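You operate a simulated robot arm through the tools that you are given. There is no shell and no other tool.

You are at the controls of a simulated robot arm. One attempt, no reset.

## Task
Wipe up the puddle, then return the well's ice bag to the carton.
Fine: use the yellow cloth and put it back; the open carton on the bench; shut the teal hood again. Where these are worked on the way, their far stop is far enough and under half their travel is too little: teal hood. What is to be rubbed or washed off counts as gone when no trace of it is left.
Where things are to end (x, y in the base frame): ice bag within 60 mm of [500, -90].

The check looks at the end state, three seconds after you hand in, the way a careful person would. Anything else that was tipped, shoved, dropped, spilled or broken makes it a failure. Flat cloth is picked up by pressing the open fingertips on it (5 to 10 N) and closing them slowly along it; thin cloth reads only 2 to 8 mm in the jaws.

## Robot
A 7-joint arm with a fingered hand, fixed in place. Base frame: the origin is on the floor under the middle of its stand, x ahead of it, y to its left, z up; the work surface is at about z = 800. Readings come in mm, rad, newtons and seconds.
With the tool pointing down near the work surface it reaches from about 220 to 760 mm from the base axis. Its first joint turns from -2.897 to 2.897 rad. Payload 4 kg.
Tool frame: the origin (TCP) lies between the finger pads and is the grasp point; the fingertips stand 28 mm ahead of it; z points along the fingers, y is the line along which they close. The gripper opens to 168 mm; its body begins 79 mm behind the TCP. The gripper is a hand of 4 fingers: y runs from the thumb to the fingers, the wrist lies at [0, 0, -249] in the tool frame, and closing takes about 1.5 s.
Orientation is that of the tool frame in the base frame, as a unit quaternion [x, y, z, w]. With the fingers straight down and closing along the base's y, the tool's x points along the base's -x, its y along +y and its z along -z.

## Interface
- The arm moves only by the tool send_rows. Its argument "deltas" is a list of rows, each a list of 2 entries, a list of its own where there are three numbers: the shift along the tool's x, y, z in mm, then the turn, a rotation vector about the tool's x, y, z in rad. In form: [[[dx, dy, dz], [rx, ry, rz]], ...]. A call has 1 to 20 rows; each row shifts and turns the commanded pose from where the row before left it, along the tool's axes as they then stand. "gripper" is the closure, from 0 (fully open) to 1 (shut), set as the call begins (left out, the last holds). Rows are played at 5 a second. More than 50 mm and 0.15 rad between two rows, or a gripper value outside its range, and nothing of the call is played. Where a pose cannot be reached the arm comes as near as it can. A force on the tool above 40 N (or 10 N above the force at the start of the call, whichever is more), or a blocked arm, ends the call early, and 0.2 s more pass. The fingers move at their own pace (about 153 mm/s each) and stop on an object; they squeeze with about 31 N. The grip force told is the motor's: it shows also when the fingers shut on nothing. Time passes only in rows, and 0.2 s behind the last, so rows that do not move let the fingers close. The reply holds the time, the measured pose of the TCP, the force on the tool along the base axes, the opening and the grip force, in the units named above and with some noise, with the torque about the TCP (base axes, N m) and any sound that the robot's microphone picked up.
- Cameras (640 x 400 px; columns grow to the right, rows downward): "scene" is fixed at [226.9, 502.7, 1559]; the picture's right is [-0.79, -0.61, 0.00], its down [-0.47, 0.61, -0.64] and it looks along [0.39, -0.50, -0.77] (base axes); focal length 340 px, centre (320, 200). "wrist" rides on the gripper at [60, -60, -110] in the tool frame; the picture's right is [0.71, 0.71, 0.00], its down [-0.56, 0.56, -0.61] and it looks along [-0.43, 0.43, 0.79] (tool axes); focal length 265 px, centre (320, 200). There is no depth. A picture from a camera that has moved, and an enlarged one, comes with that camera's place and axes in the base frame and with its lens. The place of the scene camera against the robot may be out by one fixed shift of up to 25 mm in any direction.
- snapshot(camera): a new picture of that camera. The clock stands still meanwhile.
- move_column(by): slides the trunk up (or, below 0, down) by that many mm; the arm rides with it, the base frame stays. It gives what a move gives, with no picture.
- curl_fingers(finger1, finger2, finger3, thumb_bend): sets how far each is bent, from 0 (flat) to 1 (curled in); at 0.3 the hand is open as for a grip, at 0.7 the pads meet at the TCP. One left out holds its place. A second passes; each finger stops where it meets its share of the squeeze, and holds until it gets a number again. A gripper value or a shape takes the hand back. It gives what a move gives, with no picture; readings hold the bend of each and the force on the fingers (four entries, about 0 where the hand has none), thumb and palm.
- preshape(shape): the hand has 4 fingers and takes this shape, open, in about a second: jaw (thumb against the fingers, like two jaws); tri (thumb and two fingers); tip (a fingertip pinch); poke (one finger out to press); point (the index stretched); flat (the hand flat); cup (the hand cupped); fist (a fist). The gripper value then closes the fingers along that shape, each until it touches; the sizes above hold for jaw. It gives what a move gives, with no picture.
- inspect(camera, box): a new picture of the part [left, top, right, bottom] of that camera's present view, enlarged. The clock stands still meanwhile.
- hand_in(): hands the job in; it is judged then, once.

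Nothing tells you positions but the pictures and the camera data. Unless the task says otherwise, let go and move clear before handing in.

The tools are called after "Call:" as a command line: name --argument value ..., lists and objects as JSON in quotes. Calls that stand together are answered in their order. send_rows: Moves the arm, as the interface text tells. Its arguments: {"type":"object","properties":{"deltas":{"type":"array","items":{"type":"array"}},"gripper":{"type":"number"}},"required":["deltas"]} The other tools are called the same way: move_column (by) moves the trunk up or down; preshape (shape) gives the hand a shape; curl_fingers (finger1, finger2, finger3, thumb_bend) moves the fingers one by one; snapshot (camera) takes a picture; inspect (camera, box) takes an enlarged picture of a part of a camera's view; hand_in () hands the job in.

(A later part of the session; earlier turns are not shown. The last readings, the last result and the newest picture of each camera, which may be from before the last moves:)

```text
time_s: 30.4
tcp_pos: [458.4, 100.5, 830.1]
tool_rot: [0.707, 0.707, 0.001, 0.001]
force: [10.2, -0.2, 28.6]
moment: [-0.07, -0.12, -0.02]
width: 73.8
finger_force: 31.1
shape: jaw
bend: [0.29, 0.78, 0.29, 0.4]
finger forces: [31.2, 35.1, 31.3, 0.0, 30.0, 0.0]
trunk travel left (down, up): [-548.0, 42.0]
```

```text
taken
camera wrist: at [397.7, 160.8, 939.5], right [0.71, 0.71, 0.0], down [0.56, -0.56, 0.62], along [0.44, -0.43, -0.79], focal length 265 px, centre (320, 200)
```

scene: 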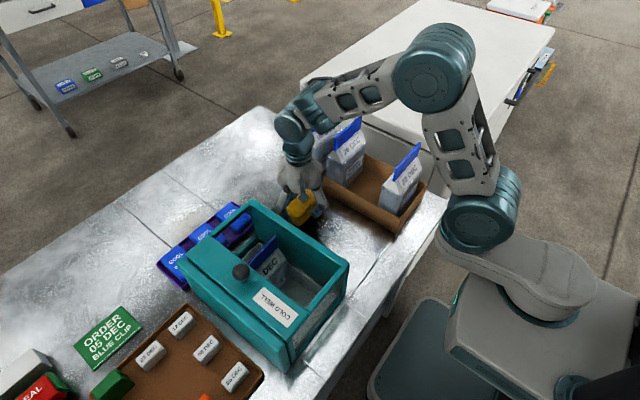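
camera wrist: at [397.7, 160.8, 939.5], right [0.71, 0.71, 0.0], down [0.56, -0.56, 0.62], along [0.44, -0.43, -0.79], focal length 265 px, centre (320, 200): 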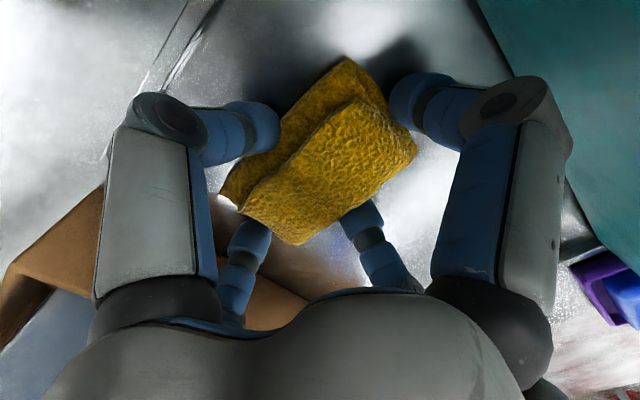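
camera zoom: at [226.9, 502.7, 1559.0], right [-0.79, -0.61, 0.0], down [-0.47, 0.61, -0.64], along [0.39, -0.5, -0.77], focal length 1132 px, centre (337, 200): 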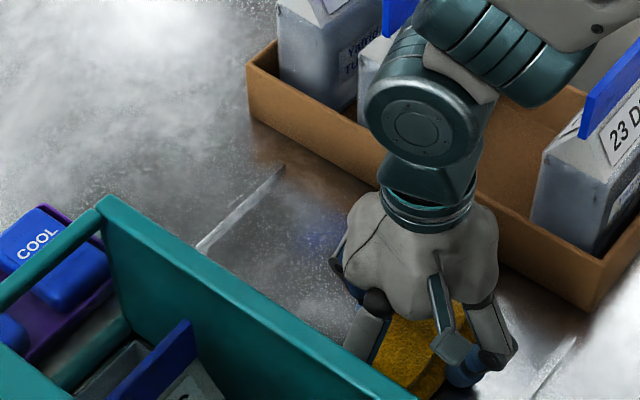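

Call:
send_rows --deltas '[[[-3, 0, 0], [0, 0, 0]], [[-4, 12, 0], [0, 0, 0]], [[0, 12, 0], [0, 0, 0]], [[0, 12, 0], [0, 0, 0]], [[0, 12, 0], [0, 0, 0]], [[0, 12, 0], [0, 0, 0]], [[0, 12, 0], [0, 0, 0]], [[0, 12, 0], [0, 0, 0]], [[0, 12, 0], [0, 0, 0]], [[0, 12, 0], [0, 0, 0]], [[0, 12, 0], [0, 0, 0]], [[0, 12, 0], [0, 0, 0]], [[0, 12, 0], [0, 0, 0]], [[0, 0, -10], [0, 0, 0]], [[0, 15, -25], [0, 0, 0]], [[0, 20, -25], [0, 0, 0]], [[0, 0, 0], [0, 0, 0]]]'

Call:
inspect --camera "scene" --box '[250, 160, 400, 270]'

Call:
inspect --camera "wrist" --box '[100, 0, 330, 130]'

```text
time_s: 34.0
tcp_pos: [641.8, 93.8, 889.9]
tool_rot: [0.707, 0.707, 0.0, 0.0]
force: [-0.3, -0.7, -0.6]
moment: [-0.01, 0.0, -0.01]
width: 73.6
finger_force: 30.5
shape: jaw
bend: [0.29, 0.78, 0.29, 0.4]
finger forces: [30.3, 30.8, 31.9, 0.0, 30.3, 0.1]
trunk travel left (down, up): [-548.0, 42.0]
```

```text
3.64 times, centred on (325, 215) of scene
camera zoom: at [226.9, 502.7, 1559.0], right [-0.79, -0.61, 0.0], down [-0.47, 0.61, -0.64], along [0.39, -0.5, -0.77], focal length 1235 px, centre (302, 146)
```

zoom: 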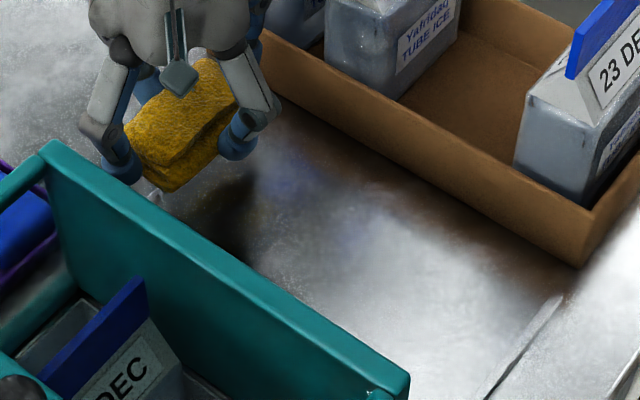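

```text
2.78 times, centred on (215, 65) of wrist
camera zoom: at [579.9, 154.6, 998.2], right [0.71, 0.71, 0.0], down [0.56, -0.56, 0.61], along [0.43, -0.43, -0.79], focal length 738 px, centre (612, 576)
```

zoom: 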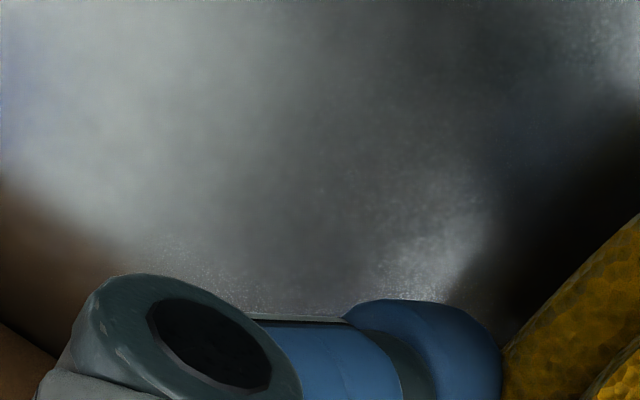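

The bench looks clean from here. I'll lift and look at the whole wiped area from the well side before putting the cloth back.

Call:
send_rows --deltas '[[[0, 0, -40], [0, 0, 0]], [[0, 0, -40], [0, 0, 0]], [[0, 0, -40], [0, 0, 0]], [[0, 0, -40], [0, 0, 0]], [[30, -20, 0], [0, 0, 0]], [[30, -20, 0], [0, 0, 0]], [[30, -20, 0], [0, 0, 0]], [[0, 0, 0], [0, 0, 0]]]'

Call:
snapshot --camera "wrist"

Call:
inspect --camera "wrist" --box '[160, 0, 360, 130]'

Call:
inspect --camera "scene" --box '[250, 160, 400, 270]'

```text
time_s: 35.8
tcp_pos: [578.3, 181.4, 1052.5]
tool_rot: [0.708, 0.707, 0.001, 0.001]
force: [-0.5, 0.1, -0.4]
moment: [-0.02, -0.01, -0.05]
width: 73.6
finger_force: 30.8
shape: jaw
bend: [0.29, 0.78, 0.29, 0.4]
finger forces: [30.5, 30.7, 31.4, 0.0, 29.7, 0.0]
trunk travel left (down, up): [-548.0, 42.0]
```

```text
taken
camera wrist: at [516.8, 241.1, 1161.0], right [0.71, 0.71, 0.0], down [0.56, -0.56, 0.61], along [0.43, -0.43, -0.79], focal length 265 px, centre (320, 200)
```

wrist: 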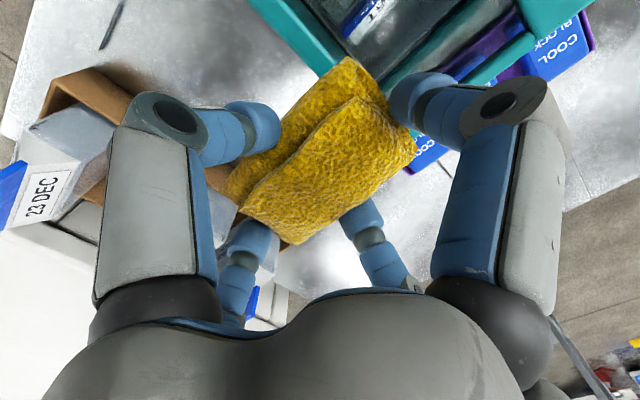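

```text
3.08 times, centred on (260, 65) of wrist
camera zoom: at [516.8, 241.1, 1161.0], right [0.71, 0.71, 0.0], down [0.56, -0.56, 0.61], along [0.43, -0.43, -0.79], focal length 817 px, centre (505, 615)
```

zoom: 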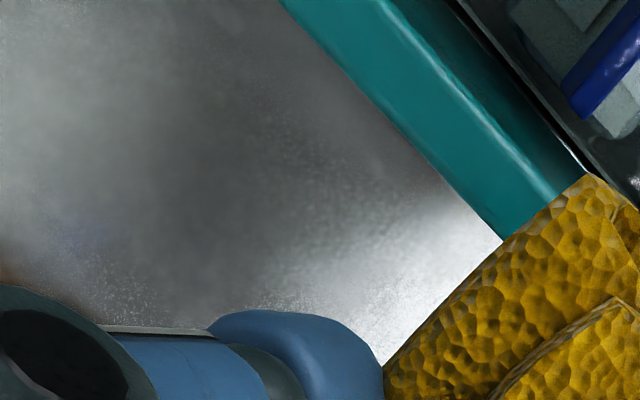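

```text
3.64 times, centred on (325, 215) of scene
camera zoom: at [226.9, 502.7, 1559.0], right [-0.79, -0.61, 0.0], down [-0.47, 0.61, -0.64], along [0.39, -0.5, -0.77], focal length 1235 px, centre (302, 146)
```

zoom: 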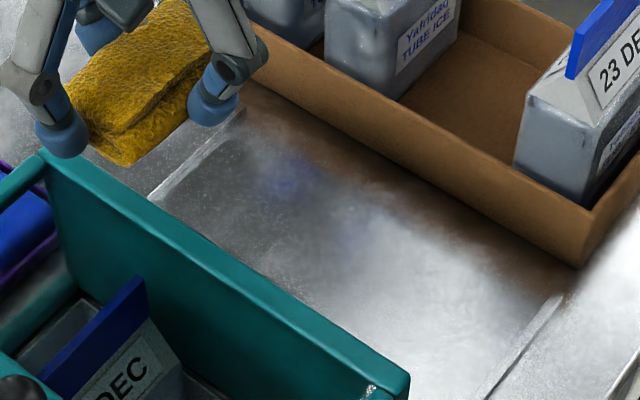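

No trace of the puddle is left, and the blue tints are only reflections of the clips. Now I'll carry the cloth back to where it lay.

Call:
send_rows --deltas '[[[-17.5, 26.2, 0], [0, 0, 0]], [[-17.5, 26.2, 0], [0, 0, 0]], [[-17.5, 26.2, 20], [0, 0, 0]], [[-17.5, 26.2, 30], [0, 0, 0]], [[-17.5, 26.2, 30], [0, 0, 0]], [[-17.5, 26.2, 30], [0, 0, 0]], [[0, 0, 35], [0, 0, 0]], [[0, 0, 35], [0, 0, 0]], [[0, 0, 0], [0, 0, 0]]]'

```text
time_s: 37.8
tcp_pos: [733.5, 74.2, 869.6]
tool_rot: [0.707, 0.707, 0.0, 0.001]
force: [0.1, 0.0, -0.4]
moment: [-0.01, 0.03, 0.01]
width: 73.6
finger_force: 31.2
shape: jaw
bend: [0.29, 0.78, 0.29, 0.4]
finger forces: [30.4, 30.6, 31.0, 0.0, 29.1, 0.0]
trunk travel left (down, up): [-548.0, 42.0]
```

Call:
send_rows --deltas '[[[1.5, 2, 15], [0, 0, 0]], [[0, 0, 14], [0, 0, 0]], [[0, 0, 6], [0, 0, 0]], [[0, 0, 1.5], [0, 0, 0]], [[0, 0, 0], [0, 0, 0]]]'

Call:
send_rows --deltas '[[[0, 0, 1], [0, 0, 0]], [[0, 0, 0], [0, 0, 0]]]'

Call:
snapshot --camera "wrist"

```text
time_s: 39.0
tcp_pos: [736.4, 79.1, 834.4]
tool_rot: [0.707, 0.707, 0.001, 0.001]
force: [0.1, 0.5, -1.1]
moment: [0.0, 0.02, -0.04]
width: 73.6
finger_force: 30.7
shape: jaw
bend: [0.29, 0.78, 0.29, 0.4]
finger forces: [30.4, 30.5, 31.0, 0.0, 29.0, 0.0]
trunk travel left (down, up): [-548.0, 42.0]
```

```text
time_s: 39.6
tcp_pos: [738.2, 78.4, 833.1]
tool_rot: [0.708, 0.707, -0.001, 0.0]
force: [0.4, -0.2, -0.5]
moment: [-0.04, -0.01, 0.0]
width: 73.3
finger_force: 31.0
shape: jaw
bend: [0.29, 0.78, 0.29, 0.4]
finger forces: [30.4, 30.5, 31.0, 0.0, 29.0, 0.0]
trunk travel left (down, up): [-548.0, 42.0]
```

```text
taken
camera wrist: at [676.0, 138.1, 942.4], right [0.71, 0.71, 0.0], down [0.56, -0.56, 0.61], along [0.43, -0.43, -0.79], focal length 265 px, centre (320, 200)
```

wrist: 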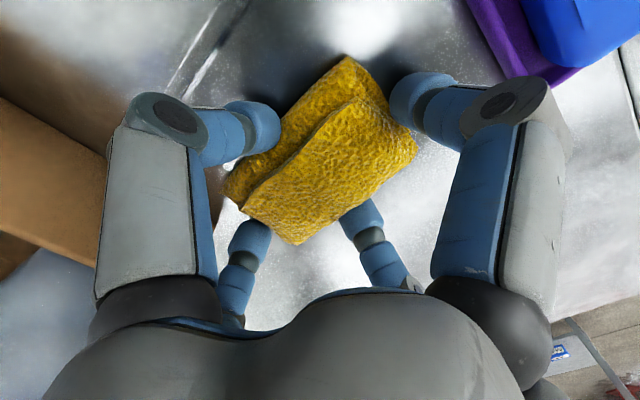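

Call:
send_rows --deltas '[[[-2.5, -3, 0.8], [0, 0, 0]], [[0, 0, 0.5], [0, 0, 0]], [[0, 0, 0], [0, 0, 0]]]'

```text
time_s: 40.4
tcp_pos: [733.5, 77.3, 831.6]
tool_rot: [0.707, 0.707, 0.0, 0.0]
force: [0.2, -0.3, 0.1]
moment: [-0.02, 0.03, -0.03]
width: 73.4
finger_force: 30.8
shape: jaw
bend: [0.29, 0.78, 0.29, 0.4]
finger forces: [30.4, 30.6, 31.1, 0.1, 29.1, 0.0]
trunk travel left (down, up): [-548.0, 42.0]
```

The cloth is back at its place with the TCP at (733.5, 77), just at bench height. I'm opening only to the limited width used before.

Call:
send_rows --deltas '[[[0, 0, 0], [0, 0, 0]], [[0, 0, 0], [0, 0, 0]], [[0, 0, 0], [0, 0, 0]], [[0, 0, 0], [0, 0, 0]], [[0, 0, 0], [0, 0, 0]]]' --gripper 0.33

Call:
snapshot --camera "wrist"

```text
time_s: 41.6
tcp_pos: [734.3, 77.4, 832.7]
tool_rot: [0.707, 0.707, 0.0, 0.0]
force: [-0.4, 0.7, 0.2]
moment: [-0.01, -0.02, 0.0]
width: 111.8
finger_force: 0.0
shape: jaw
bend: [0.27, 0.27, 0.27, 0.27]
finger forces: [0.1, 0.0, 0.0, 0.1, 0.0, 0.0]
trunk travel left (down, up): [-548.0, 42.0]
```

```text
taken
camera wrist: at [672.5, 137.0, 940.8], right [0.71, 0.71, 0.0], down [0.56, -0.56, 0.61], along [0.43, -0.43, -0.79], focal length 265 px, centre (320, 200)
```

wrist: 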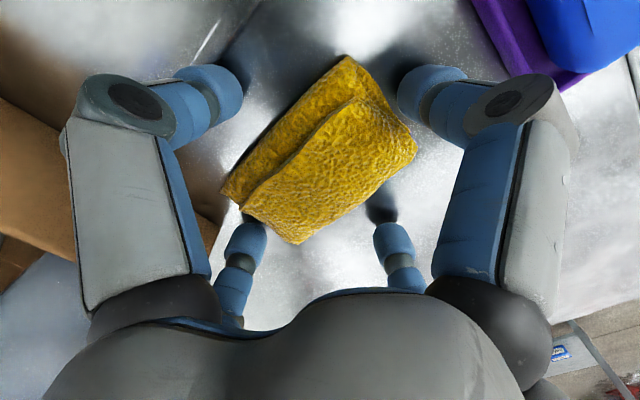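

Released, with zero force on the fingers. I'll lift straight up and move over to the well's knob.

Call:
send_rows --deltas '[[[0, 0, -10], [0, 0, 0]], [[0, 0, -20], [0, 0, 0]], [[0, 0, -30], [0, 0, 0]], [[0, 0, -40], [0, 0, 0]], [[0, 0, -40], [0, 0, 0]], [[0, 0, -40], [0, 0, 0]], [[0, 0, -40], [0, 0, 0]], [[0, 0, 0], [0, 0, 0]]]'

Call:
snapshot --camera "wrist"

Call:
inspect --camera "scene" --box '[220, 120, 350, 250]'

```text
time_s: 43.4
tcp_pos: [729.1, 74.2, 1036.1]
tool_rot: [0.707, 0.707, -0.001, 0.0]
force: [0.3, 0.9, 0.4]
moment: [0.03, 0.04, 0.05]
width: 111.9
finger_force: 0.0
shape: jaw
bend: [0.27, 0.27, 0.27, 0.27]
finger forces: [0.1, 0.0, 0.1, 0.0, 0.0, 0.1]
out of reach, approached as far as the arm can: row 7
trunk travel left (down, up): [-548.0, 42.0]
```

```text
taken
camera wrist: at [667.9, 135.2, 1146.1], right [0.71, 0.71, 0.0], down [0.56, -0.56, 0.61], along [0.43, -0.43, -0.79], focal length 265 px, centre (320, 200)
```

wrist: 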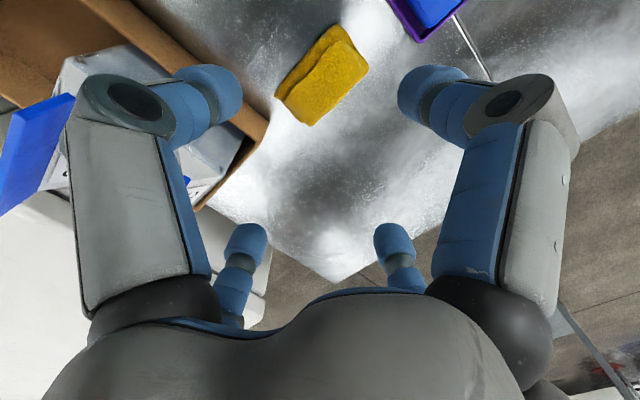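

```text
3.08 times, centred on (285, 185) of scene
camera zoom: at [226.9, 502.7, 1559.0], right [-0.79, -0.61, 0.0], down [-0.47, 0.61, -0.64], along [0.39, -0.5, -0.77], focal length 1045 px, centre (428, 246)
```

zoom: 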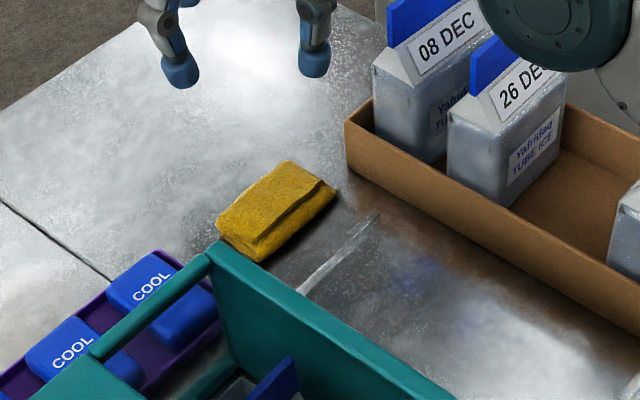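

The cloth is back within a few mm of where it lay. The knob's ball triangulates to about (507, 356, 982), so I'll move above it.

Call:
send_rows --deltas '[[[28, -22, 0], [0, 0, 0]], [[28, -22, -4], [0, 0, 0]], [[28, -22, -5], [0, 0, 0]], [[28, -22, -5], [0, 0, 0]], [[28, -22, -5], [0, 0, 0]], [[28, -22, -5], [0, 0, 0]], [[28, -22, -5], [0, 0, 0]], [[28, -22, -5], [0, 0, 0]], [[28, -22, -5], [0, 0, 0]], [[20, -22, -5], [0, 0, 0]], [[0, 0, 0], [0, 0, 0]]]'

Call:
snapshot --camera "wrist"

Call:
inspect --camera "wrist" --box '[220, 60, 420, 200]'

```text
time_s: 45.8
tcp_pos: [512.4, 348.7, 1083.9]
tool_rot: [0.707, 0.707, 0.0, 0.0]
force: [0.0, 1.2, 0.0]
moment: [-0.01, 0.0, -0.02]
width: 112.0
finger_force: 0.1
shape: jaw
bend: [0.27, 0.27, 0.27, 0.27]
finger forces: [0.0, 0.1, 0.0, 0.0, 0.0, 0.0]
trunk travel left (down, up): [-548.0, 42.0]
```

```text
taken
camera wrist: at [451.5, 409.6, 1192.9], right [0.71, 0.71, 0.0], down [0.56, -0.56, 0.61], along [0.43, -0.44, -0.79], focal length 265 px, centre (320, 200)
```

wrist: 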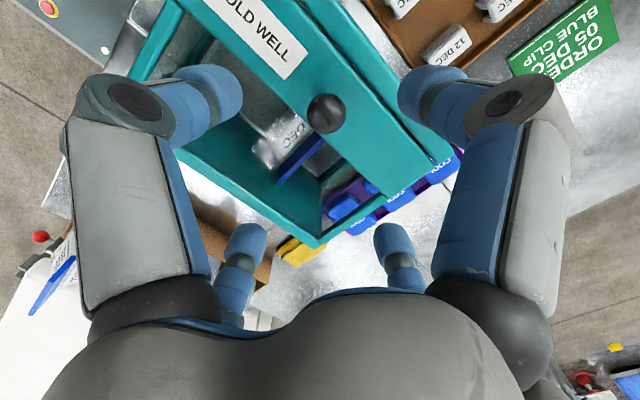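

```text
2.86 times, centred on (320, 130) of wrist
camera zoom: at [451.5, 409.6, 1192.9], right [0.71, 0.71, 0.0], down [0.56, -0.56, 0.61], along [0.43, -0.44, -0.79], focal length 758 px, centre (320, 400)
```

zoom: 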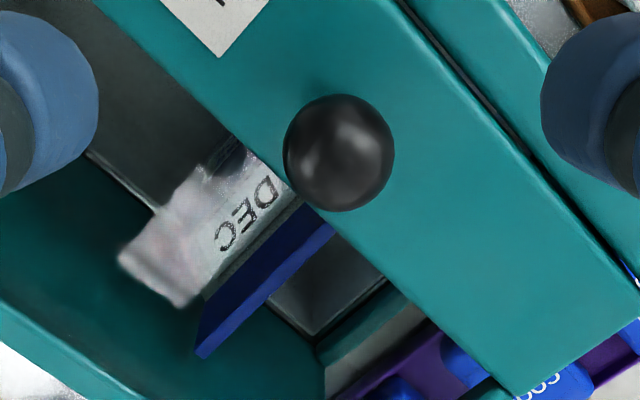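

Call:
send_rows --deltas '[[[10, -4, 25], [0, 0, 0]], [[0, 0, 25], [0, 0, 0]], [[0, 0, 20], [0, 0, 0]], [[0, 0, 15], [0, 0, 0]], [[0, 0, 0], [0, 0, 0]]]'

Call:
snapshot --camera "wrist"

Call:
inspect --camera "scene" --box '[180, 180, 320, 320]'

```text
time_s: 47.0
tcp_pos: [506.3, 359.2, 999.3]
tool_rot: [0.707, 0.707, 0.0, 0.0]
force: [-0.6, 0.2, 0.1]
moment: [0.01, 0.0, -0.01]
width: 111.8
finger_force: 0.1
shape: jaw
bend: [0.27, 0.27, 0.27, 0.27]
finger forces: [0.0, 0.0, 0.0, 0.1, 0.1, 0.0]
trunk travel left (down, up): [-548.0, 42.0]
```

```text
taken
camera wrist: at [445.0, 418.7, 1108.4], right [0.71, 0.71, 0.0], down [0.56, -0.56, 0.61], along [0.43, -0.43, -0.79], focal length 265 px, centre (320, 200)
```

wrist: 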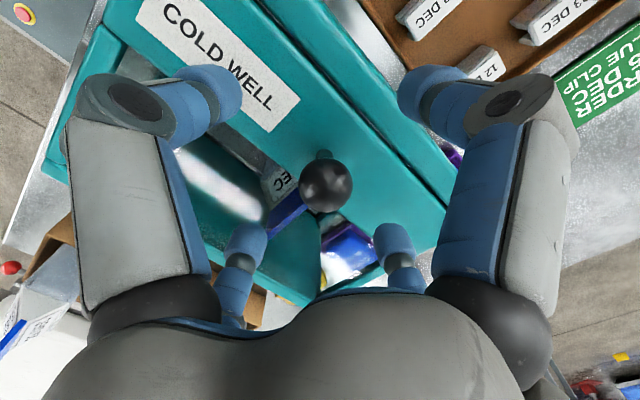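

```text
2.86 times, centred on (250, 250) of scene
camera zoom: at [226.9, 502.7, 1559.0], right [-0.79, -0.61, 0.0], down [-0.47, 0.61, -0.64], along [0.39, -0.5, -0.77], focal length 970 px, centre (520, 57)
```

zoom: 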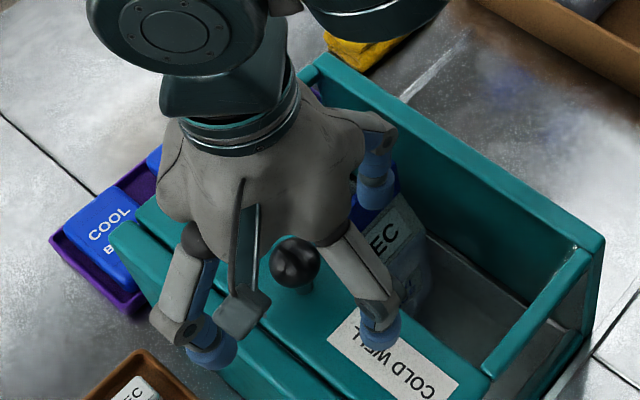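

Call:
send_rows --deltas '[[[0.5, 2, 6], [0, 0, 0]], [[0, 0, 4], [0, 0, 0]], [[0, 0, 0], [0, 0, 0]]]'

Call:
send_rows --deltas '[[[0, 0, 0], [0, 0, 0]], [[0, 0, 0], [0, 0, 0]], [[0, 0, 0], [0, 0, 0]], [[0, 0, 0], [0, 0, 0]]]' --gripper 0.65

Call:
snapshot --camera "wrist"

```text
time_s: 47.8
tcp_pos: [508.0, 358.2, 988.7]
tool_rot: [0.707, 0.707, 0.0, 0.0]
force: [-0.6, 0.2, 0.5]
moment: [-0.03, -0.05, 0.0]
width: 111.8
finger_force: 0.1
shape: jaw
bend: [0.27, 0.27, 0.27, 0.27]
finger forces: [0.1, 0.1, 0.1, 0.0, 0.0, 0.0]
trunk travel left (down, up): [-548.0, 42.0]
```

```text
time_s: 48.8
tcp_pos: [508.5, 357.2, 988.9]
tool_rot: [0.707, 0.707, 0.0, 0.0]
force: [0.4, 0.0, 0.0]
moment: [-0.02, -0.01, 0.01]
width: 59.0
finger_force: 0.1
shape: jaw
bend: [0.79, 0.79, 0.79, 0.42]
finger forces: [0.1, 0.0, 0.0, 0.0, 0.0, 0.0]
trunk travel left (down, up): [-548.0, 42.0]
```

```text
taken
camera wrist: at [447.8, 418.4, 1098.4], right [0.71, 0.71, 0.0], down [0.56, -0.56, 0.61], along [0.43, -0.43, -0.79], focal length 265 px, centre (320, 200)
```

wrist: 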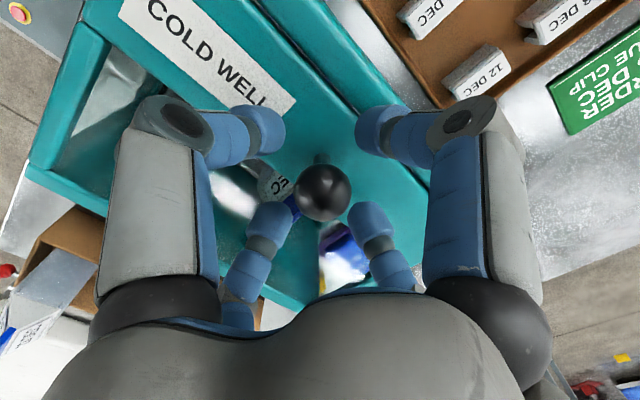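

Call:
send_rows --deltas '[[[0, 0, 0], [0, 0, 0]], [[0, 0, 0], [0, 0, 0]], [[0, 0, 0], [0, 0, 0]], [[0, 0, 0], [0, 0, 0]]]' --gripper 0.95

Call:
snapshot --camera "wrist"

```text
time_s: 49.8
tcp_pos: [509.9, 358.5, 986.8]
tool_rot: [0.707, 0.707, -0.003, 0.0]
force: [-3.0, -1.7, -20.5]
moment: [-0.07, 0.08, 0.02]
width: 15.2
finger_force: 31.0
shape: jaw
bend: [0.74, 0.74, 0.74, 0.62]
finger forces: [25.8, 26.1, 25.9, 0.0, 25.9, 0.0]
trunk travel left (down, up): [-548.0, 42.0]
```

```text
taken
camera wrist: at [448.3, 418.9, 1096.6], right [0.71, 0.71, -0.01], down [0.56, -0.56, 0.61], along [0.43, -0.44, -0.79], focal length 265 px, centre (320, 200)
```

wrist: 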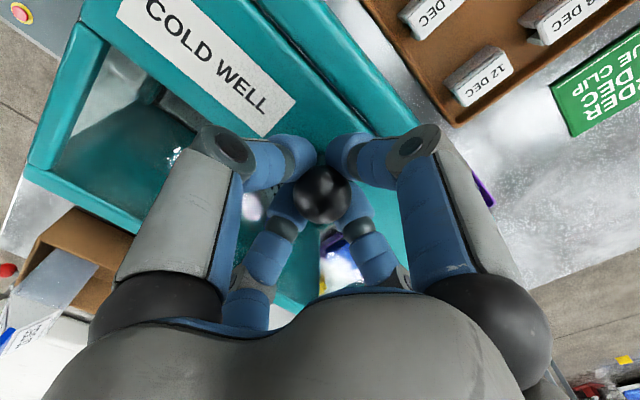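

The digits grip under the ball with a 20 N pull downward, so I'll ease that off and then test sliding the hood toward the carton (−y) with a small move.

Call:
send_rows --deltas '[[[0, 0, 1.3], [0, 0, 0]], [[0, 0, 0], [0, 0, 0]]]'

Call:
send_rows --deltas '[[[-3, 0, 0], [0, 0, 0]], [[-3, 0, 0], [0, 0, 0]], [[-3, 0, 0], [0, 0, 0]], [[0, 0, 0], [0, 0, 0]]]'

Call:
inspect --camera "scene" --box '[160, 180, 370, 390]'

```text
time_s: 50.4
tcp_pos: [510.2, 359.4, 988.6]
tool_rot: [0.707, 0.707, -0.002, 0.0]
force: [-6.1, -4.7, -22.6]
moment: [-0.06, 0.15, 0.0]
width: 15.1
finger_force: 31.0
shape: jaw
bend: [0.74, 0.74, 0.74, 0.62]
finger forces: [25.9, 26.2, 26.5, 0.0, 26.6, 0.0]
trunk travel left (down, up): [-548.0, 42.0]
```

```text
time_s: 51.4
tcp_pos: [510.5, 350.1, 987.4]
tool_rot: [0.707, 0.708, -0.002, 0.001]
force: [-7.3, 1.0, -26.5]
moment: [-0.02, 0.13, 0.01]
width: 15.0
finger_force: 31.1
shape: jaw
bend: [0.74, 0.74, 0.74, 0.62]
finger forces: [27.4, 26.7, 26.4, 0.0, 27.2, 0.0]
trunk travel left (down, up): [-548.0, 42.0]
```

```text
1.90 times, centred on (265, 285) of scene
camera zoom: at [226.9, 502.7, 1559.0], right [-0.79, -0.61, 0.0], down [-0.47, 0.61, -0.64], along [0.39, -0.5, -0.77], focal length 647 px, centre (425, 38)
```

zoom: 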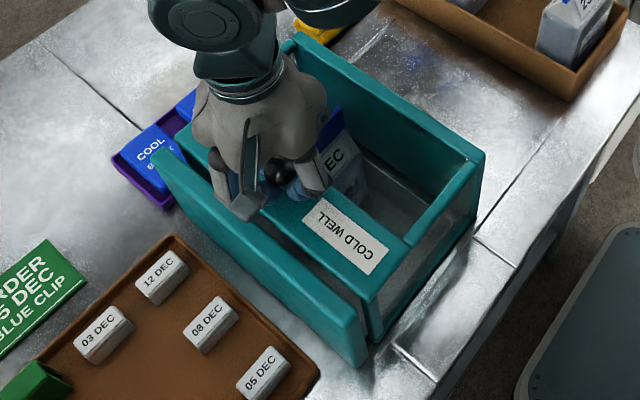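

The hood slides freely toward −y. I'll keep sliding it toward its far stop in small steps, watching the force.

Call:
send_rows --deltas '[[[-8, 0, 0], [0, 0, 0]], [[-10, 0, 0], [0, 0, 0]], [[-10, 0, 0], [0, 0, 0]], [[-10, 0, 0], [0, 0, 0]], [[-10, 0, 0], [0, 0, 0]], [[-10, 0, 0], [0, 0, 0]], [[-10, 0, 0], [0, 0, 0]], [[-10, 0, 0], [0, 0, 0]], [[-10, 0, 0], [0, 0, 0]], [[-10, 0, 0], [0, 0, 0]], [[0, 0, 0], [0, 0, 0]]]'

Call:
snapshot --camera "scene"

```text
time_s: 53.8
tcp_pos: [509.3, 252.4, 987.2]
tool_rot: [0.707, 0.707, 0.0, 0.0]
force: [-14.7, -0.2, -25.1]
moment: [0.03, 0.24, 0.03]
width: 14.7
finger_force: 31.2
shape: jaw
bend: [0.74, 0.74, 0.74, 0.62]
finger forces: [26.7, 26.7, 26.1, 0.0, 27.9, 0.0]
trunk travel left (down, up): [-548.0, 42.0]
```

```text
taken
```

scene: 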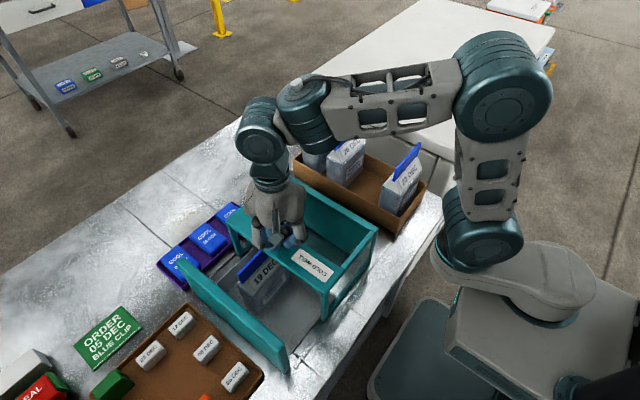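

Call:
send_rows --deltas '[[[-10, -1, 0], [0, 0, 0]], [[-10, 0, 0], [0, 0, 0]], [[-10, 0, 0], [0, 0, 0]], [[-10, 0, 0], [0, 0, 0]], [[-10, 0, 0], [0, 0, 0]], [[0, 0, 0], [0, 0, 0]]]'

Call:
inspect --camera "scene" --box '[200, 130, 420, 300]'

```text
time_s: 55.2
tcp_pos: [510.0, 202.5, 986.8]
tool_rot: [0.708, 0.707, -0.002, -0.001]
force: [-3.9, -1.0, -35.5]
moment: [0.01, 0.07, 0.01]
width: 14.8
finger_force: 30.3
shape: jaw
bend: [0.74, 0.74, 0.74, 0.62]
finger forces: [27.7, 29.4, 27.5, 0.0, 27.7, 0.0]
trunk travel left (down, up): [-548.0, 42.0]
```

```text
2.35 times, centred on (310, 215) of scene
camera zoom: at [226.9, 502.7, 1559.0], right [-0.79, -0.61, 0.0], down [-0.47, 0.61, -0.64], along [0.39, -0.5, -0.77], focal length 799 px, centre (344, 165)
```

zoom: 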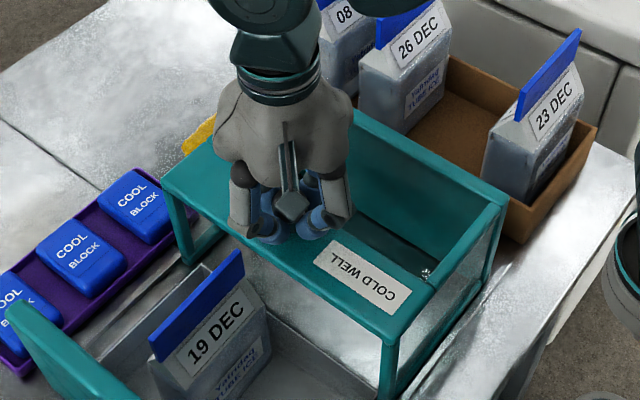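

Call:
send_rows --deltas '[[[0, 0, 2], [0, 0, 0]], [[0, 0, 0], [0, 0, 0]]]'

Call:
send_rows --deltas '[[[-5, 0, 0], [0, 0, 0]], [[-5, 0, 0], [0, 0, 0]], [[0, 0, 0], [0, 0, 0]]]'

```text
time_s: 55.8
tcp_pos: [507.9, 201.9, 988.5]
tool_rot: [0.707, 0.707, 0.0, 0.0]
force: [-3.0, -0.5, -19.0]
moment: [0.0, 0.08, -0.01]
width: 14.8
finger_force: 30.3
shape: jaw
bend: [0.74, 0.74, 0.74, 0.62]
finger forces: [25.7, 27.4, 25.1, 0.0, 24.9, 0.0]
trunk travel left (down, up): [-548.0, 42.0]
```

```text
time_s: 56.6
tcp_pos: [508.1, 191.3, 988.0]
tool_rot: [0.707, 0.707, -0.001, -0.002]
force: [-4.5, 1.6, -17.2]
moment: [0.01, 0.06, -0.02]
width: 15.1
finger_force: 30.9
shape: jaw
bend: [0.74, 0.74, 0.74, 0.62]
finger forces: [25.7, 26.7, 24.9, 0.0, 24.9, 0.0]
trunk travel left (down, up): [-548.0, 42.0]
```

Call:
send_rows --deltas '[[[-4, 0, 0], [0, 0, 0]], [[-4, 0, 0], [0, 0, 0]], [[0, 0, 0], [0, 0, 0]]]'

Call:
snapshot --camera "wrist"

Call:
inspect --camera "scene" --box '[200, 130, 420, 300]'

```text
time_s: 57.4
tcp_pos: [508.6, 183.8, 987.6]
tool_rot: [0.707, 0.707, -0.001, 0.0]
force: [-4.7, 0.8, -16.3]
moment: [0.02, 0.1, 0.0]
width: 14.8
finger_force: 31.0
shape: jaw
bend: [0.74, 0.74, 0.74, 0.62]
finger forces: [25.5, 26.2, 25.0, 0.0, 24.7, 0.0]
trunk travel left (down, up): [-548.0, 42.0]
```

```text
taken
camera wrist: at [448.2, 244.2, 1096.2], right [0.71, 0.71, 0.0], down [0.56, -0.56, 0.61], along [0.43, -0.44, -0.79], focal length 265 px, centre (320, 200)
```

wrist: 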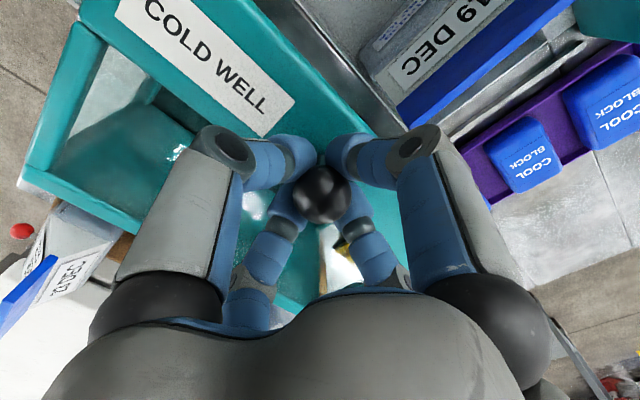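

```text
2.35 times, centred on (310, 215) of scene
camera zoom: at [226.9, 502.7, 1559.0], right [-0.79, -0.61, 0.0], down [-0.47, 0.61, -0.64], along [0.39, -0.5, -0.77], focal length 799 px, centre (344, 165)
```

zoom: 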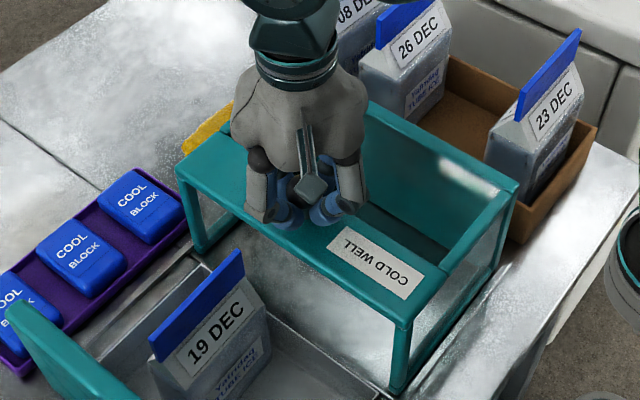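

Call:
send_rows --deltas '[[[-3, 0, 0], [0, 0, 0]], [[-3, 0, 0], [0, 0, 0]], [[0, 0, 0], [0, 0, 0]]]'

Call:
inspect --camera "scene" --box '[280, 150, 430, 280]'

```text
time_s: 58.2
tcp_pos: [509.0, 178.0, 986.2]
tool_rot: [0.707, 0.708, 0.0, 0.0]
force: [-7.7, -1.2, -10.8]
moment: [-0.01, 0.14, 0.01]
width: 14.9
finger_force: 30.8
shape: jaw
bend: [0.74, 0.74, 0.74, 0.62]
finger forces: [25.0, 25.2, 24.5, 0.0, 24.3, 0.1]
trunk travel left (down, up): [-548.0, 42.0]
```

```text
3.08 times, centred on (355, 215) of scene
camera zoom: at [226.9, 502.7, 1559.0], right [-0.79, -0.61, 0.0], down [-0.47, 0.61, -0.64], along [0.39, -0.5, -0.77], focal length 1045 px, centre (212, 154)
```

zoom: 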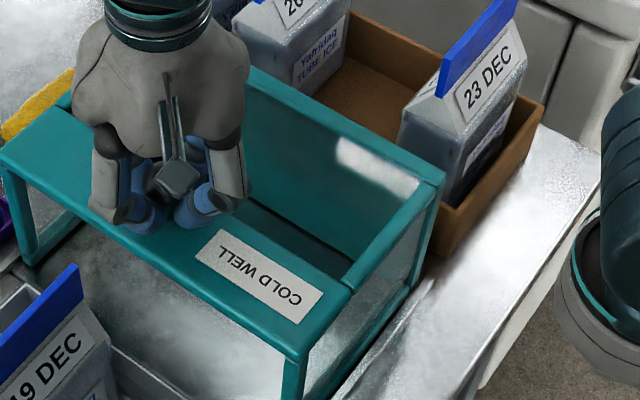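

The hood has travelled about 181 mm and the bag is fully exposed. I'll let go of the knob and rise.

Call:
send_rows --deltas '[[[0, 0, 0], [0, 0, 0]], [[0, 0, 0], [0, 0, 0]], [[0, 0, 0], [0, 0, 0]], [[0, 0, 0], [0, 0, 0]]]' --gripper 0.4

Call:
send_rows --deltas '[[[0, 0, -20], [0, 0, 0]], [[0, 0, -30], [0, 0, 0]], [[0, 0, -40], [0, 0, 0]], [[0, 0, 0], [0, 0, 0]]]'

Call:
snapshot --camera "wrist"

Call:
snapshot --camera "scene"

```text
time_s: 59.2
tcp_pos: [509.6, 177.9, 988.3]
tool_rot: [0.707, 0.707, 0.001, 0.0]
force: [0.4, -0.2, -0.3]
moment: [0.0, 0.0, 0.0]
width: 99.7
finger_force: 0.1
shape: jaw
bend: [0.3, 0.3, 0.3, 0.3]
finger forces: [0.0, 0.0, 0.1, 0.0, 0.0, 0.1]
trunk travel left (down, up): [-548.0, 42.0]
```

```text
time_s: 60.2
tcp_pos: [510.9, 179.8, 1075.9]
tool_rot: [0.707, 0.707, 0.001, 0.0]
force: [-0.7, 0.0, 0.1]
moment: [-0.03, -0.01, 0.01]
width: 100.4
finger_force: 0.1
shape: jaw
bend: [0.3, 0.3, 0.3, 0.3]
finger forces: [0.0, 0.0, 0.1, 0.1, 0.1, 0.0]
trunk travel left (down, up): [-548.0, 42.0]
```

```text
taken
camera wrist: at [449.3, 240.5, 1184.9], right [0.71, 0.71, 0.0], down [0.56, -0.56, 0.61], along [0.43, -0.43, -0.79], focal length 265 px, centre (320, 200)
```

wrist: 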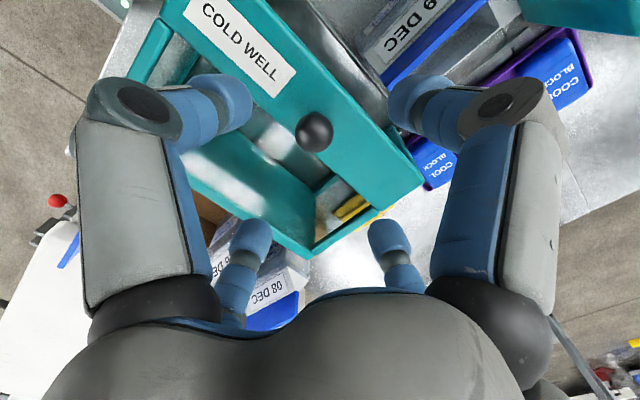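

```text
taken
```

scene: 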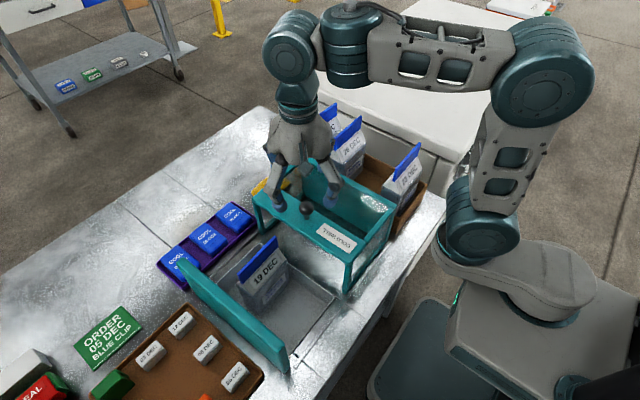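

The hood is open and the "19 DEC" bag is accessible. I'll look at it closely from the far side to locate its clip and body.

Call:
send_rows --deltas '[[[40, -11, 0], [0, 0, 0]], [[40, -11, 0], [0, 0, 0]], [[40, -11, 0], [0, 0, 0]], [[40, -11, 0], [0, 0, 0]], [[40, -11, 0], [0, 0, 0]], [[0, 0, 0], [0, 0, 0]]]'

Call:
snapshot --camera "wrist"

Call:
inspect --camera "wrist" --box '[220, 80, 420, 240]'

Call:
inspect --camera "scene" --box '[190, 210, 350, 350]'

```text
time_s: 61.6
tcp_pos: [451.9, 380.4, 1074.6]
tool_rot: [0.708, 0.706, 0.0, 0.0]
force: [0.2, -0.1, -0.8]
moment: [-0.01, -0.02, 0.0]
width: 100.6
finger_force: 0.0
shape: jaw
bend: [0.3, 0.3, 0.3, 0.3]
finger forces: [0.0, 0.0, 0.0, 0.0, 0.1, 0.0]
trunk travel left (down, up): [-548.0, 42.0]
```

```text
taken
camera wrist: at [390.3, 440.5, 1183.7], right [0.71, 0.71, 0.0], down [0.56, -0.56, 0.61], along [0.43, -0.44, -0.79], focal length 265 px, centre (320, 200)
```

wrist: 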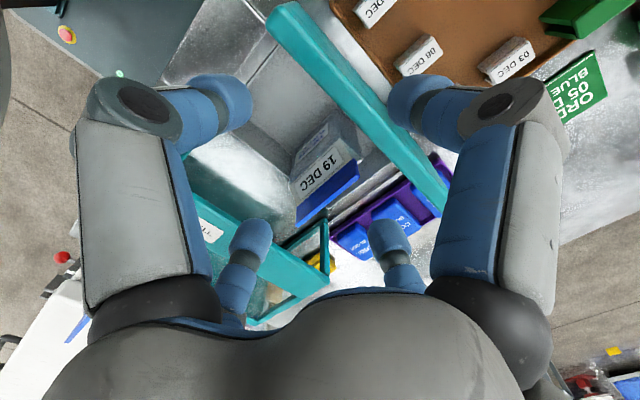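

```text
2.50 times, centred on (320, 160) of wrist
camera zoom: at [390.3, 440.5, 1183.7], right [0.71, 0.71, 0.0], down [0.56, -0.56, 0.61], along [0.43, -0.44, -0.79], focal length 664 px, centre (320, 300)
```

zoom: 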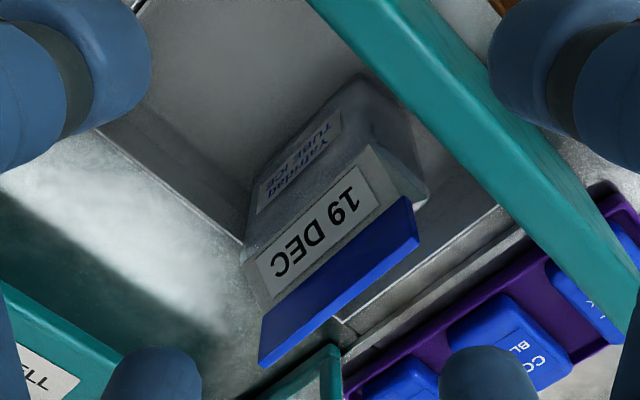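

```text
2.86 times, centred on (270, 280) of scene
camera zoom: at [226.9, 502.7, 1559.0], right [-0.79, -0.61, 0.0], down [-0.47, 0.61, -0.64], along [0.39, -0.5, -0.77], focal length 970 px, centre (463, -29)
```

zoom: 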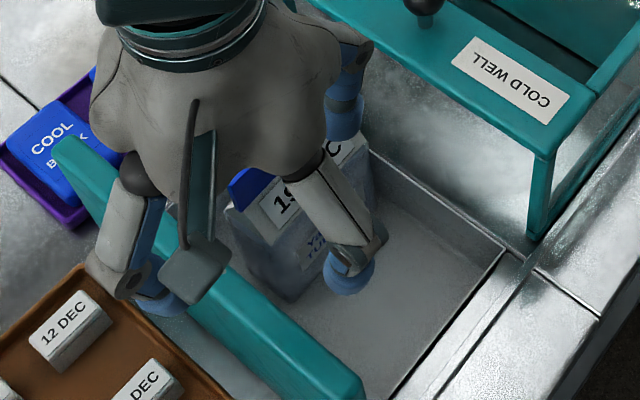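

The hood edge is only about 9 mm from the clip's end, so a cross-shaped grip won't fit there. I'll turn the hand 45° so two digits land on each side of the thin clip, away from the hood.

Call:
send_rows --deltas '[[[0, 0, 0], [0, 0, -0.131]], [[0, 0, 0], [0, 0, -0.131]], [[0, 0, 0], [0, 0, -0.131]], [[0, 0, 0], [0, 0, -0.131]], [[0, 0, 0], [0, 0, -0.131]], [[0, 0, 0], [0, 0, -0.1304]], [[0, 0, 0], [0, 0, 0]]]'

Call:
snapshot --camera "wrist"

```text
time_s: 63.2
tcp_pos: [454.0, 377.4, 1076.1]
tool_rot: [0.382, 0.924, 0.0, 0.0]
force: [1.0, 0.6, -0.7]
moment: [0.0, -0.02, 0.0]
width: 100.5
finger_force: 0.1
shape: jaw
bend: [0.3, 0.3, 0.3, 0.3]
finger forces: [0.1, 0.0, 0.0, 0.0, 0.1, 0.1]
trunk travel left (down, up): [-548.0, 42.0]
```

```text
taken
camera wrist: at [367.9, 377.3, 1184.9], right [0.0, 1.0, 0.0], down [0.79, 0.0, 0.61], along [0.61, 0.0, -0.79], focal length 265 px, centre (320, 200)
```

wrist: 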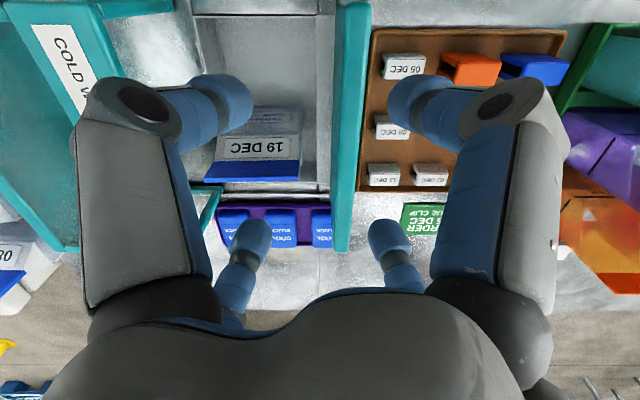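

Call:
send_rows --deltas '[[[-31.1, -9.4, 5], [0, 0, 0]], [[-31.1, -9.4, 5], [0, 0, 0]], [[-31.1, -9.4, 5], [0, 0, 0]], [[0, 0, 0], [0, 0, 0]]]'

Call:
snapshot --camera "wrist"

Call:
inspect --camera "wrist" --box '[220, 80, 420, 230]'

```text
time_s: 64.2
tcp_pos: [499.6, 293.4, 1062.7]
tool_rot: [0.382, 0.924, 0.001, 0.0]
force: [0.2, -0.2, 1.3]
moment: [0.01, -0.02, -0.01]
width: 100.5
finger_force: 0.0
shape: jaw
bend: [0.3, 0.3, 0.3, 0.3]
finger forces: [0.0, 0.1, 0.1, 0.0, 0.0, 0.0]
trunk travel left (down, up): [-548.0, 42.0]
```

```text
taken
camera wrist: at [415.1, 292.4, 1171.6], right [0.0, 1.0, 0.0], down [0.79, 0.0, 0.61], along [0.61, 0.0, -0.79], focal length 265 px, centre (320, 200)
```

wrist: 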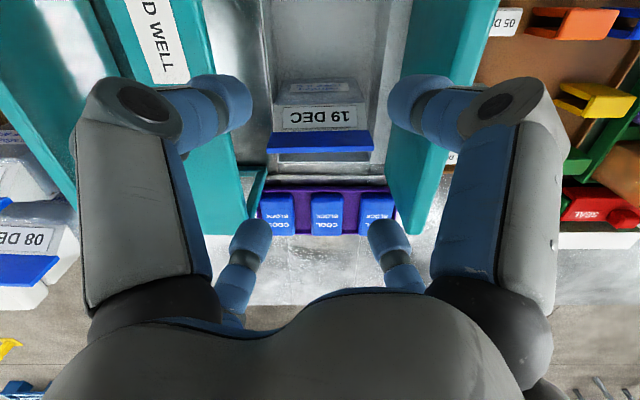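

```text
2.67 times, centred on (320, 155) of wrist
camera zoom: at [415.1, 292.4, 1171.6], right [0.0, 1.0, 0.0], down [0.79, 0.0, 0.61], along [0.61, 0.0, -0.79], focal length 708 px, centre (320, 320)
```

zoom: 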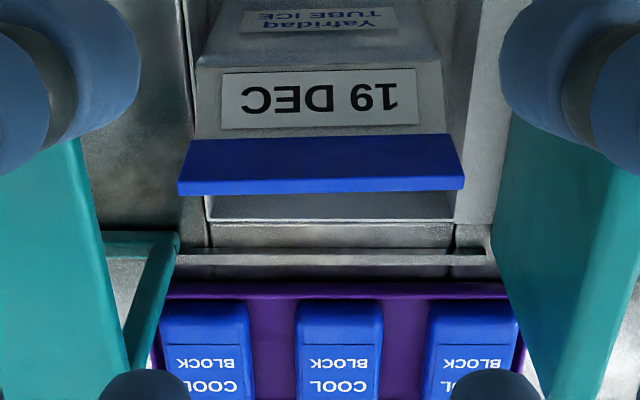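

From this view the clip's top edge is at z≈912 with x≈547, y from 235 to 350, about 6 mm thick and 45 mm tall. I'll grip it at y≈303, which keeps the knuckles clear of both the hood edge and the rear wall.

Call:
send_rows --deltas '[[[-13.3, 20.1, 10], [0, 0, 0]], [[-13.4, 20.2, 25], [0, 0, 0]], [[0, 0, 25], [0, 0, 0]], [[0, 0, 0], [0, 0, 0]]]' --gripper 0.59

Call:
snapshot --camera "wrist"

Call:
inspect --camera "scene" --box '[190, 190, 350, 330]'

```text
time_s: 65.2
tcp_pos: [547.8, 302.5, 1002.2]
tool_rot: [0.382, 0.924, 0.0, 0.0]
force: [0.3, 0.3, -0.2]
moment: [0.02, -0.01, 0.02]
width: 69.3
finger_force: 0.0
shape: jaw
bend: [0.79, 0.79, 0.79, 0.39]
finger forces: [0.0, 0.0, 0.0, 0.0, 0.1, 0.0]
trunk travel left (down, up): [-548.0, 42.0]
```

```text
taken
camera wrist: at [460.8, 302.7, 1110.6], right [0.0, 1.0, 0.0], down [0.79, 0.0, 0.61], along [0.61, 0.0, -0.79], focal length 265 px, centre (320, 200)
```

wrist: 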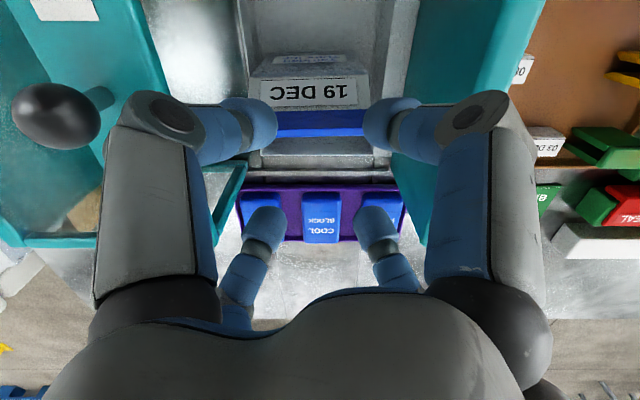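

```text
2.86 times, centred on (270, 260) of scene
camera zoom: at [226.9, 502.7, 1559.0], right [-0.79, -0.61, 0.0], down [-0.47, 0.61, -0.64], along [0.39, -0.5, -0.77], focal length 970 px, centre (463, 29)
```

zoom: 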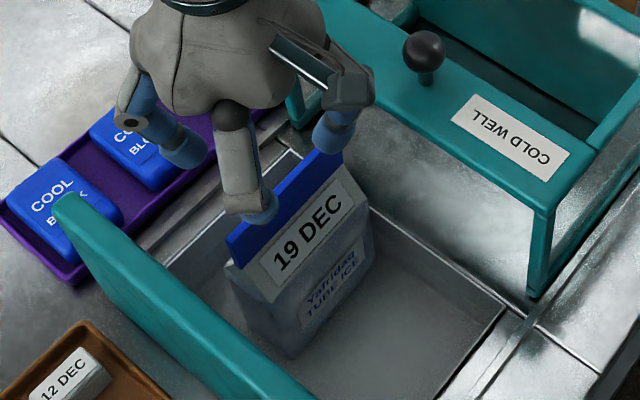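

Call:
send_rows --deltas '[[[0, 0, 25], [0, 0, 0]], [[0, 0, 20], [0, 0, 0]], [[0, 0, 15], [0, 0, 0]], [[0, 0, 0], [0, 0, 0]]]'

Call:
snapshot --camera "wrist"

Call:
inspect --camera "scene" --box '[190, 190, 350, 330]'

```text
time_s: 66.2
tcp_pos: [545.4, 301.3, 941.6]
tool_rot: [0.383, 0.924, 0.0, -0.001]
force: [-0.6, -0.3, 0.5]
moment: [-0.01, -0.01, -0.01]
width: 69.3
finger_force: 0.1
shape: jaw
bend: [0.79, 0.79, 0.79, 0.39]
finger forces: [0.1, 0.1, 0.0, 0.0, 0.0, 0.0]
trunk travel left (down, up): [-548.0, 42.0]
```

```text
taken
camera wrist: at [460.1, 300.7, 1051.8], right [0.0, 1.0, 0.0], down [0.79, 0.0, 0.61], along [0.61, 0.0, -0.79], focal length 265 px, centre (320, 200)
```

wrist: 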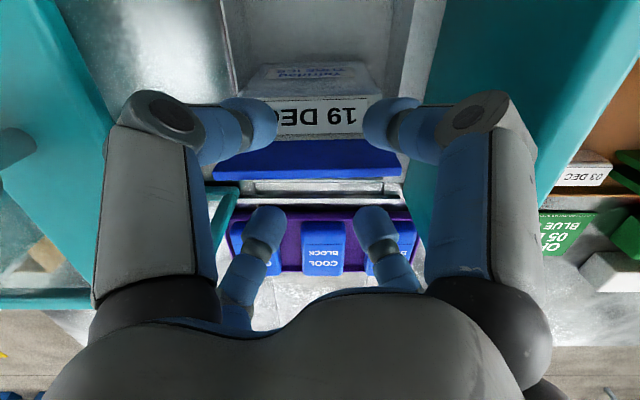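

```text
2.86 times, centred on (270, 260) of scene
camera zoom: at [226.9, 502.7, 1559.0], right [-0.79, -0.61, 0.0], down [-0.47, 0.61, -0.64], along [0.39, -0.5, -0.77], focal length 970 px, centre (463, 29)
```

zoom: 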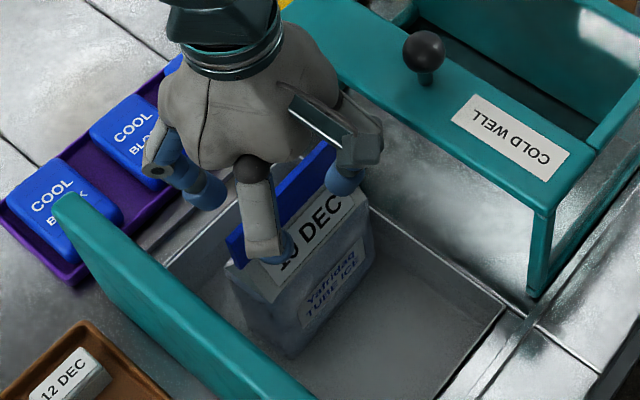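

Call:
send_rows --deltas '[[[0.7, 5.7, 0], [0, 0, 0]], [[0, 0, 0], [0, 0, 0]], [[0, 0, 10], [0, 0, 0]], [[0, 0, 0], [0, 0, 0]]]' --gripper 0.66

Call:
snapshot --camera "wrist"

```text
time_s: 67.2
tcp_pos: [548.6, 306.4, 931.7]
tool_rot: [0.383, 0.924, 0.0, -0.001]
force: [0.3, 0.7, 0.0]
moment: [-0.01, 0.0, 0.01]
width: 57.4
finger_force: 0.0
shape: jaw
bend: [0.79, 0.79, 0.79, 0.43]
finger forces: [0.0, 0.0, 0.1, 0.0, 0.0, 0.0]
trunk travel left (down, up): [-548.0, 42.0]
```

```text
taken
camera wrist: at [462.8, 305.4, 1041.4], right [0.0, 1.0, 0.0], down [0.79, 0.0, 0.61], along [0.61, 0.0, -0.79], focal length 265 px, centre (320, 200)
```

wrist: 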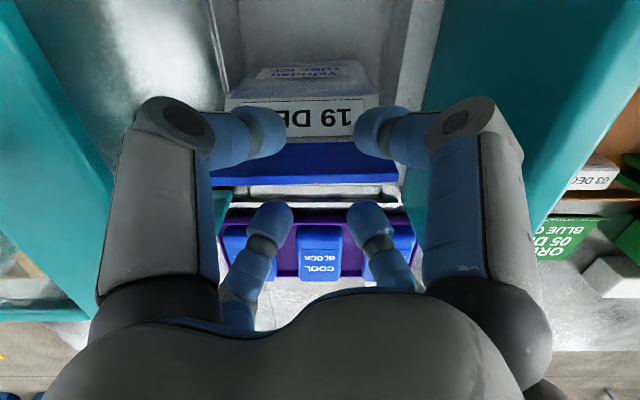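

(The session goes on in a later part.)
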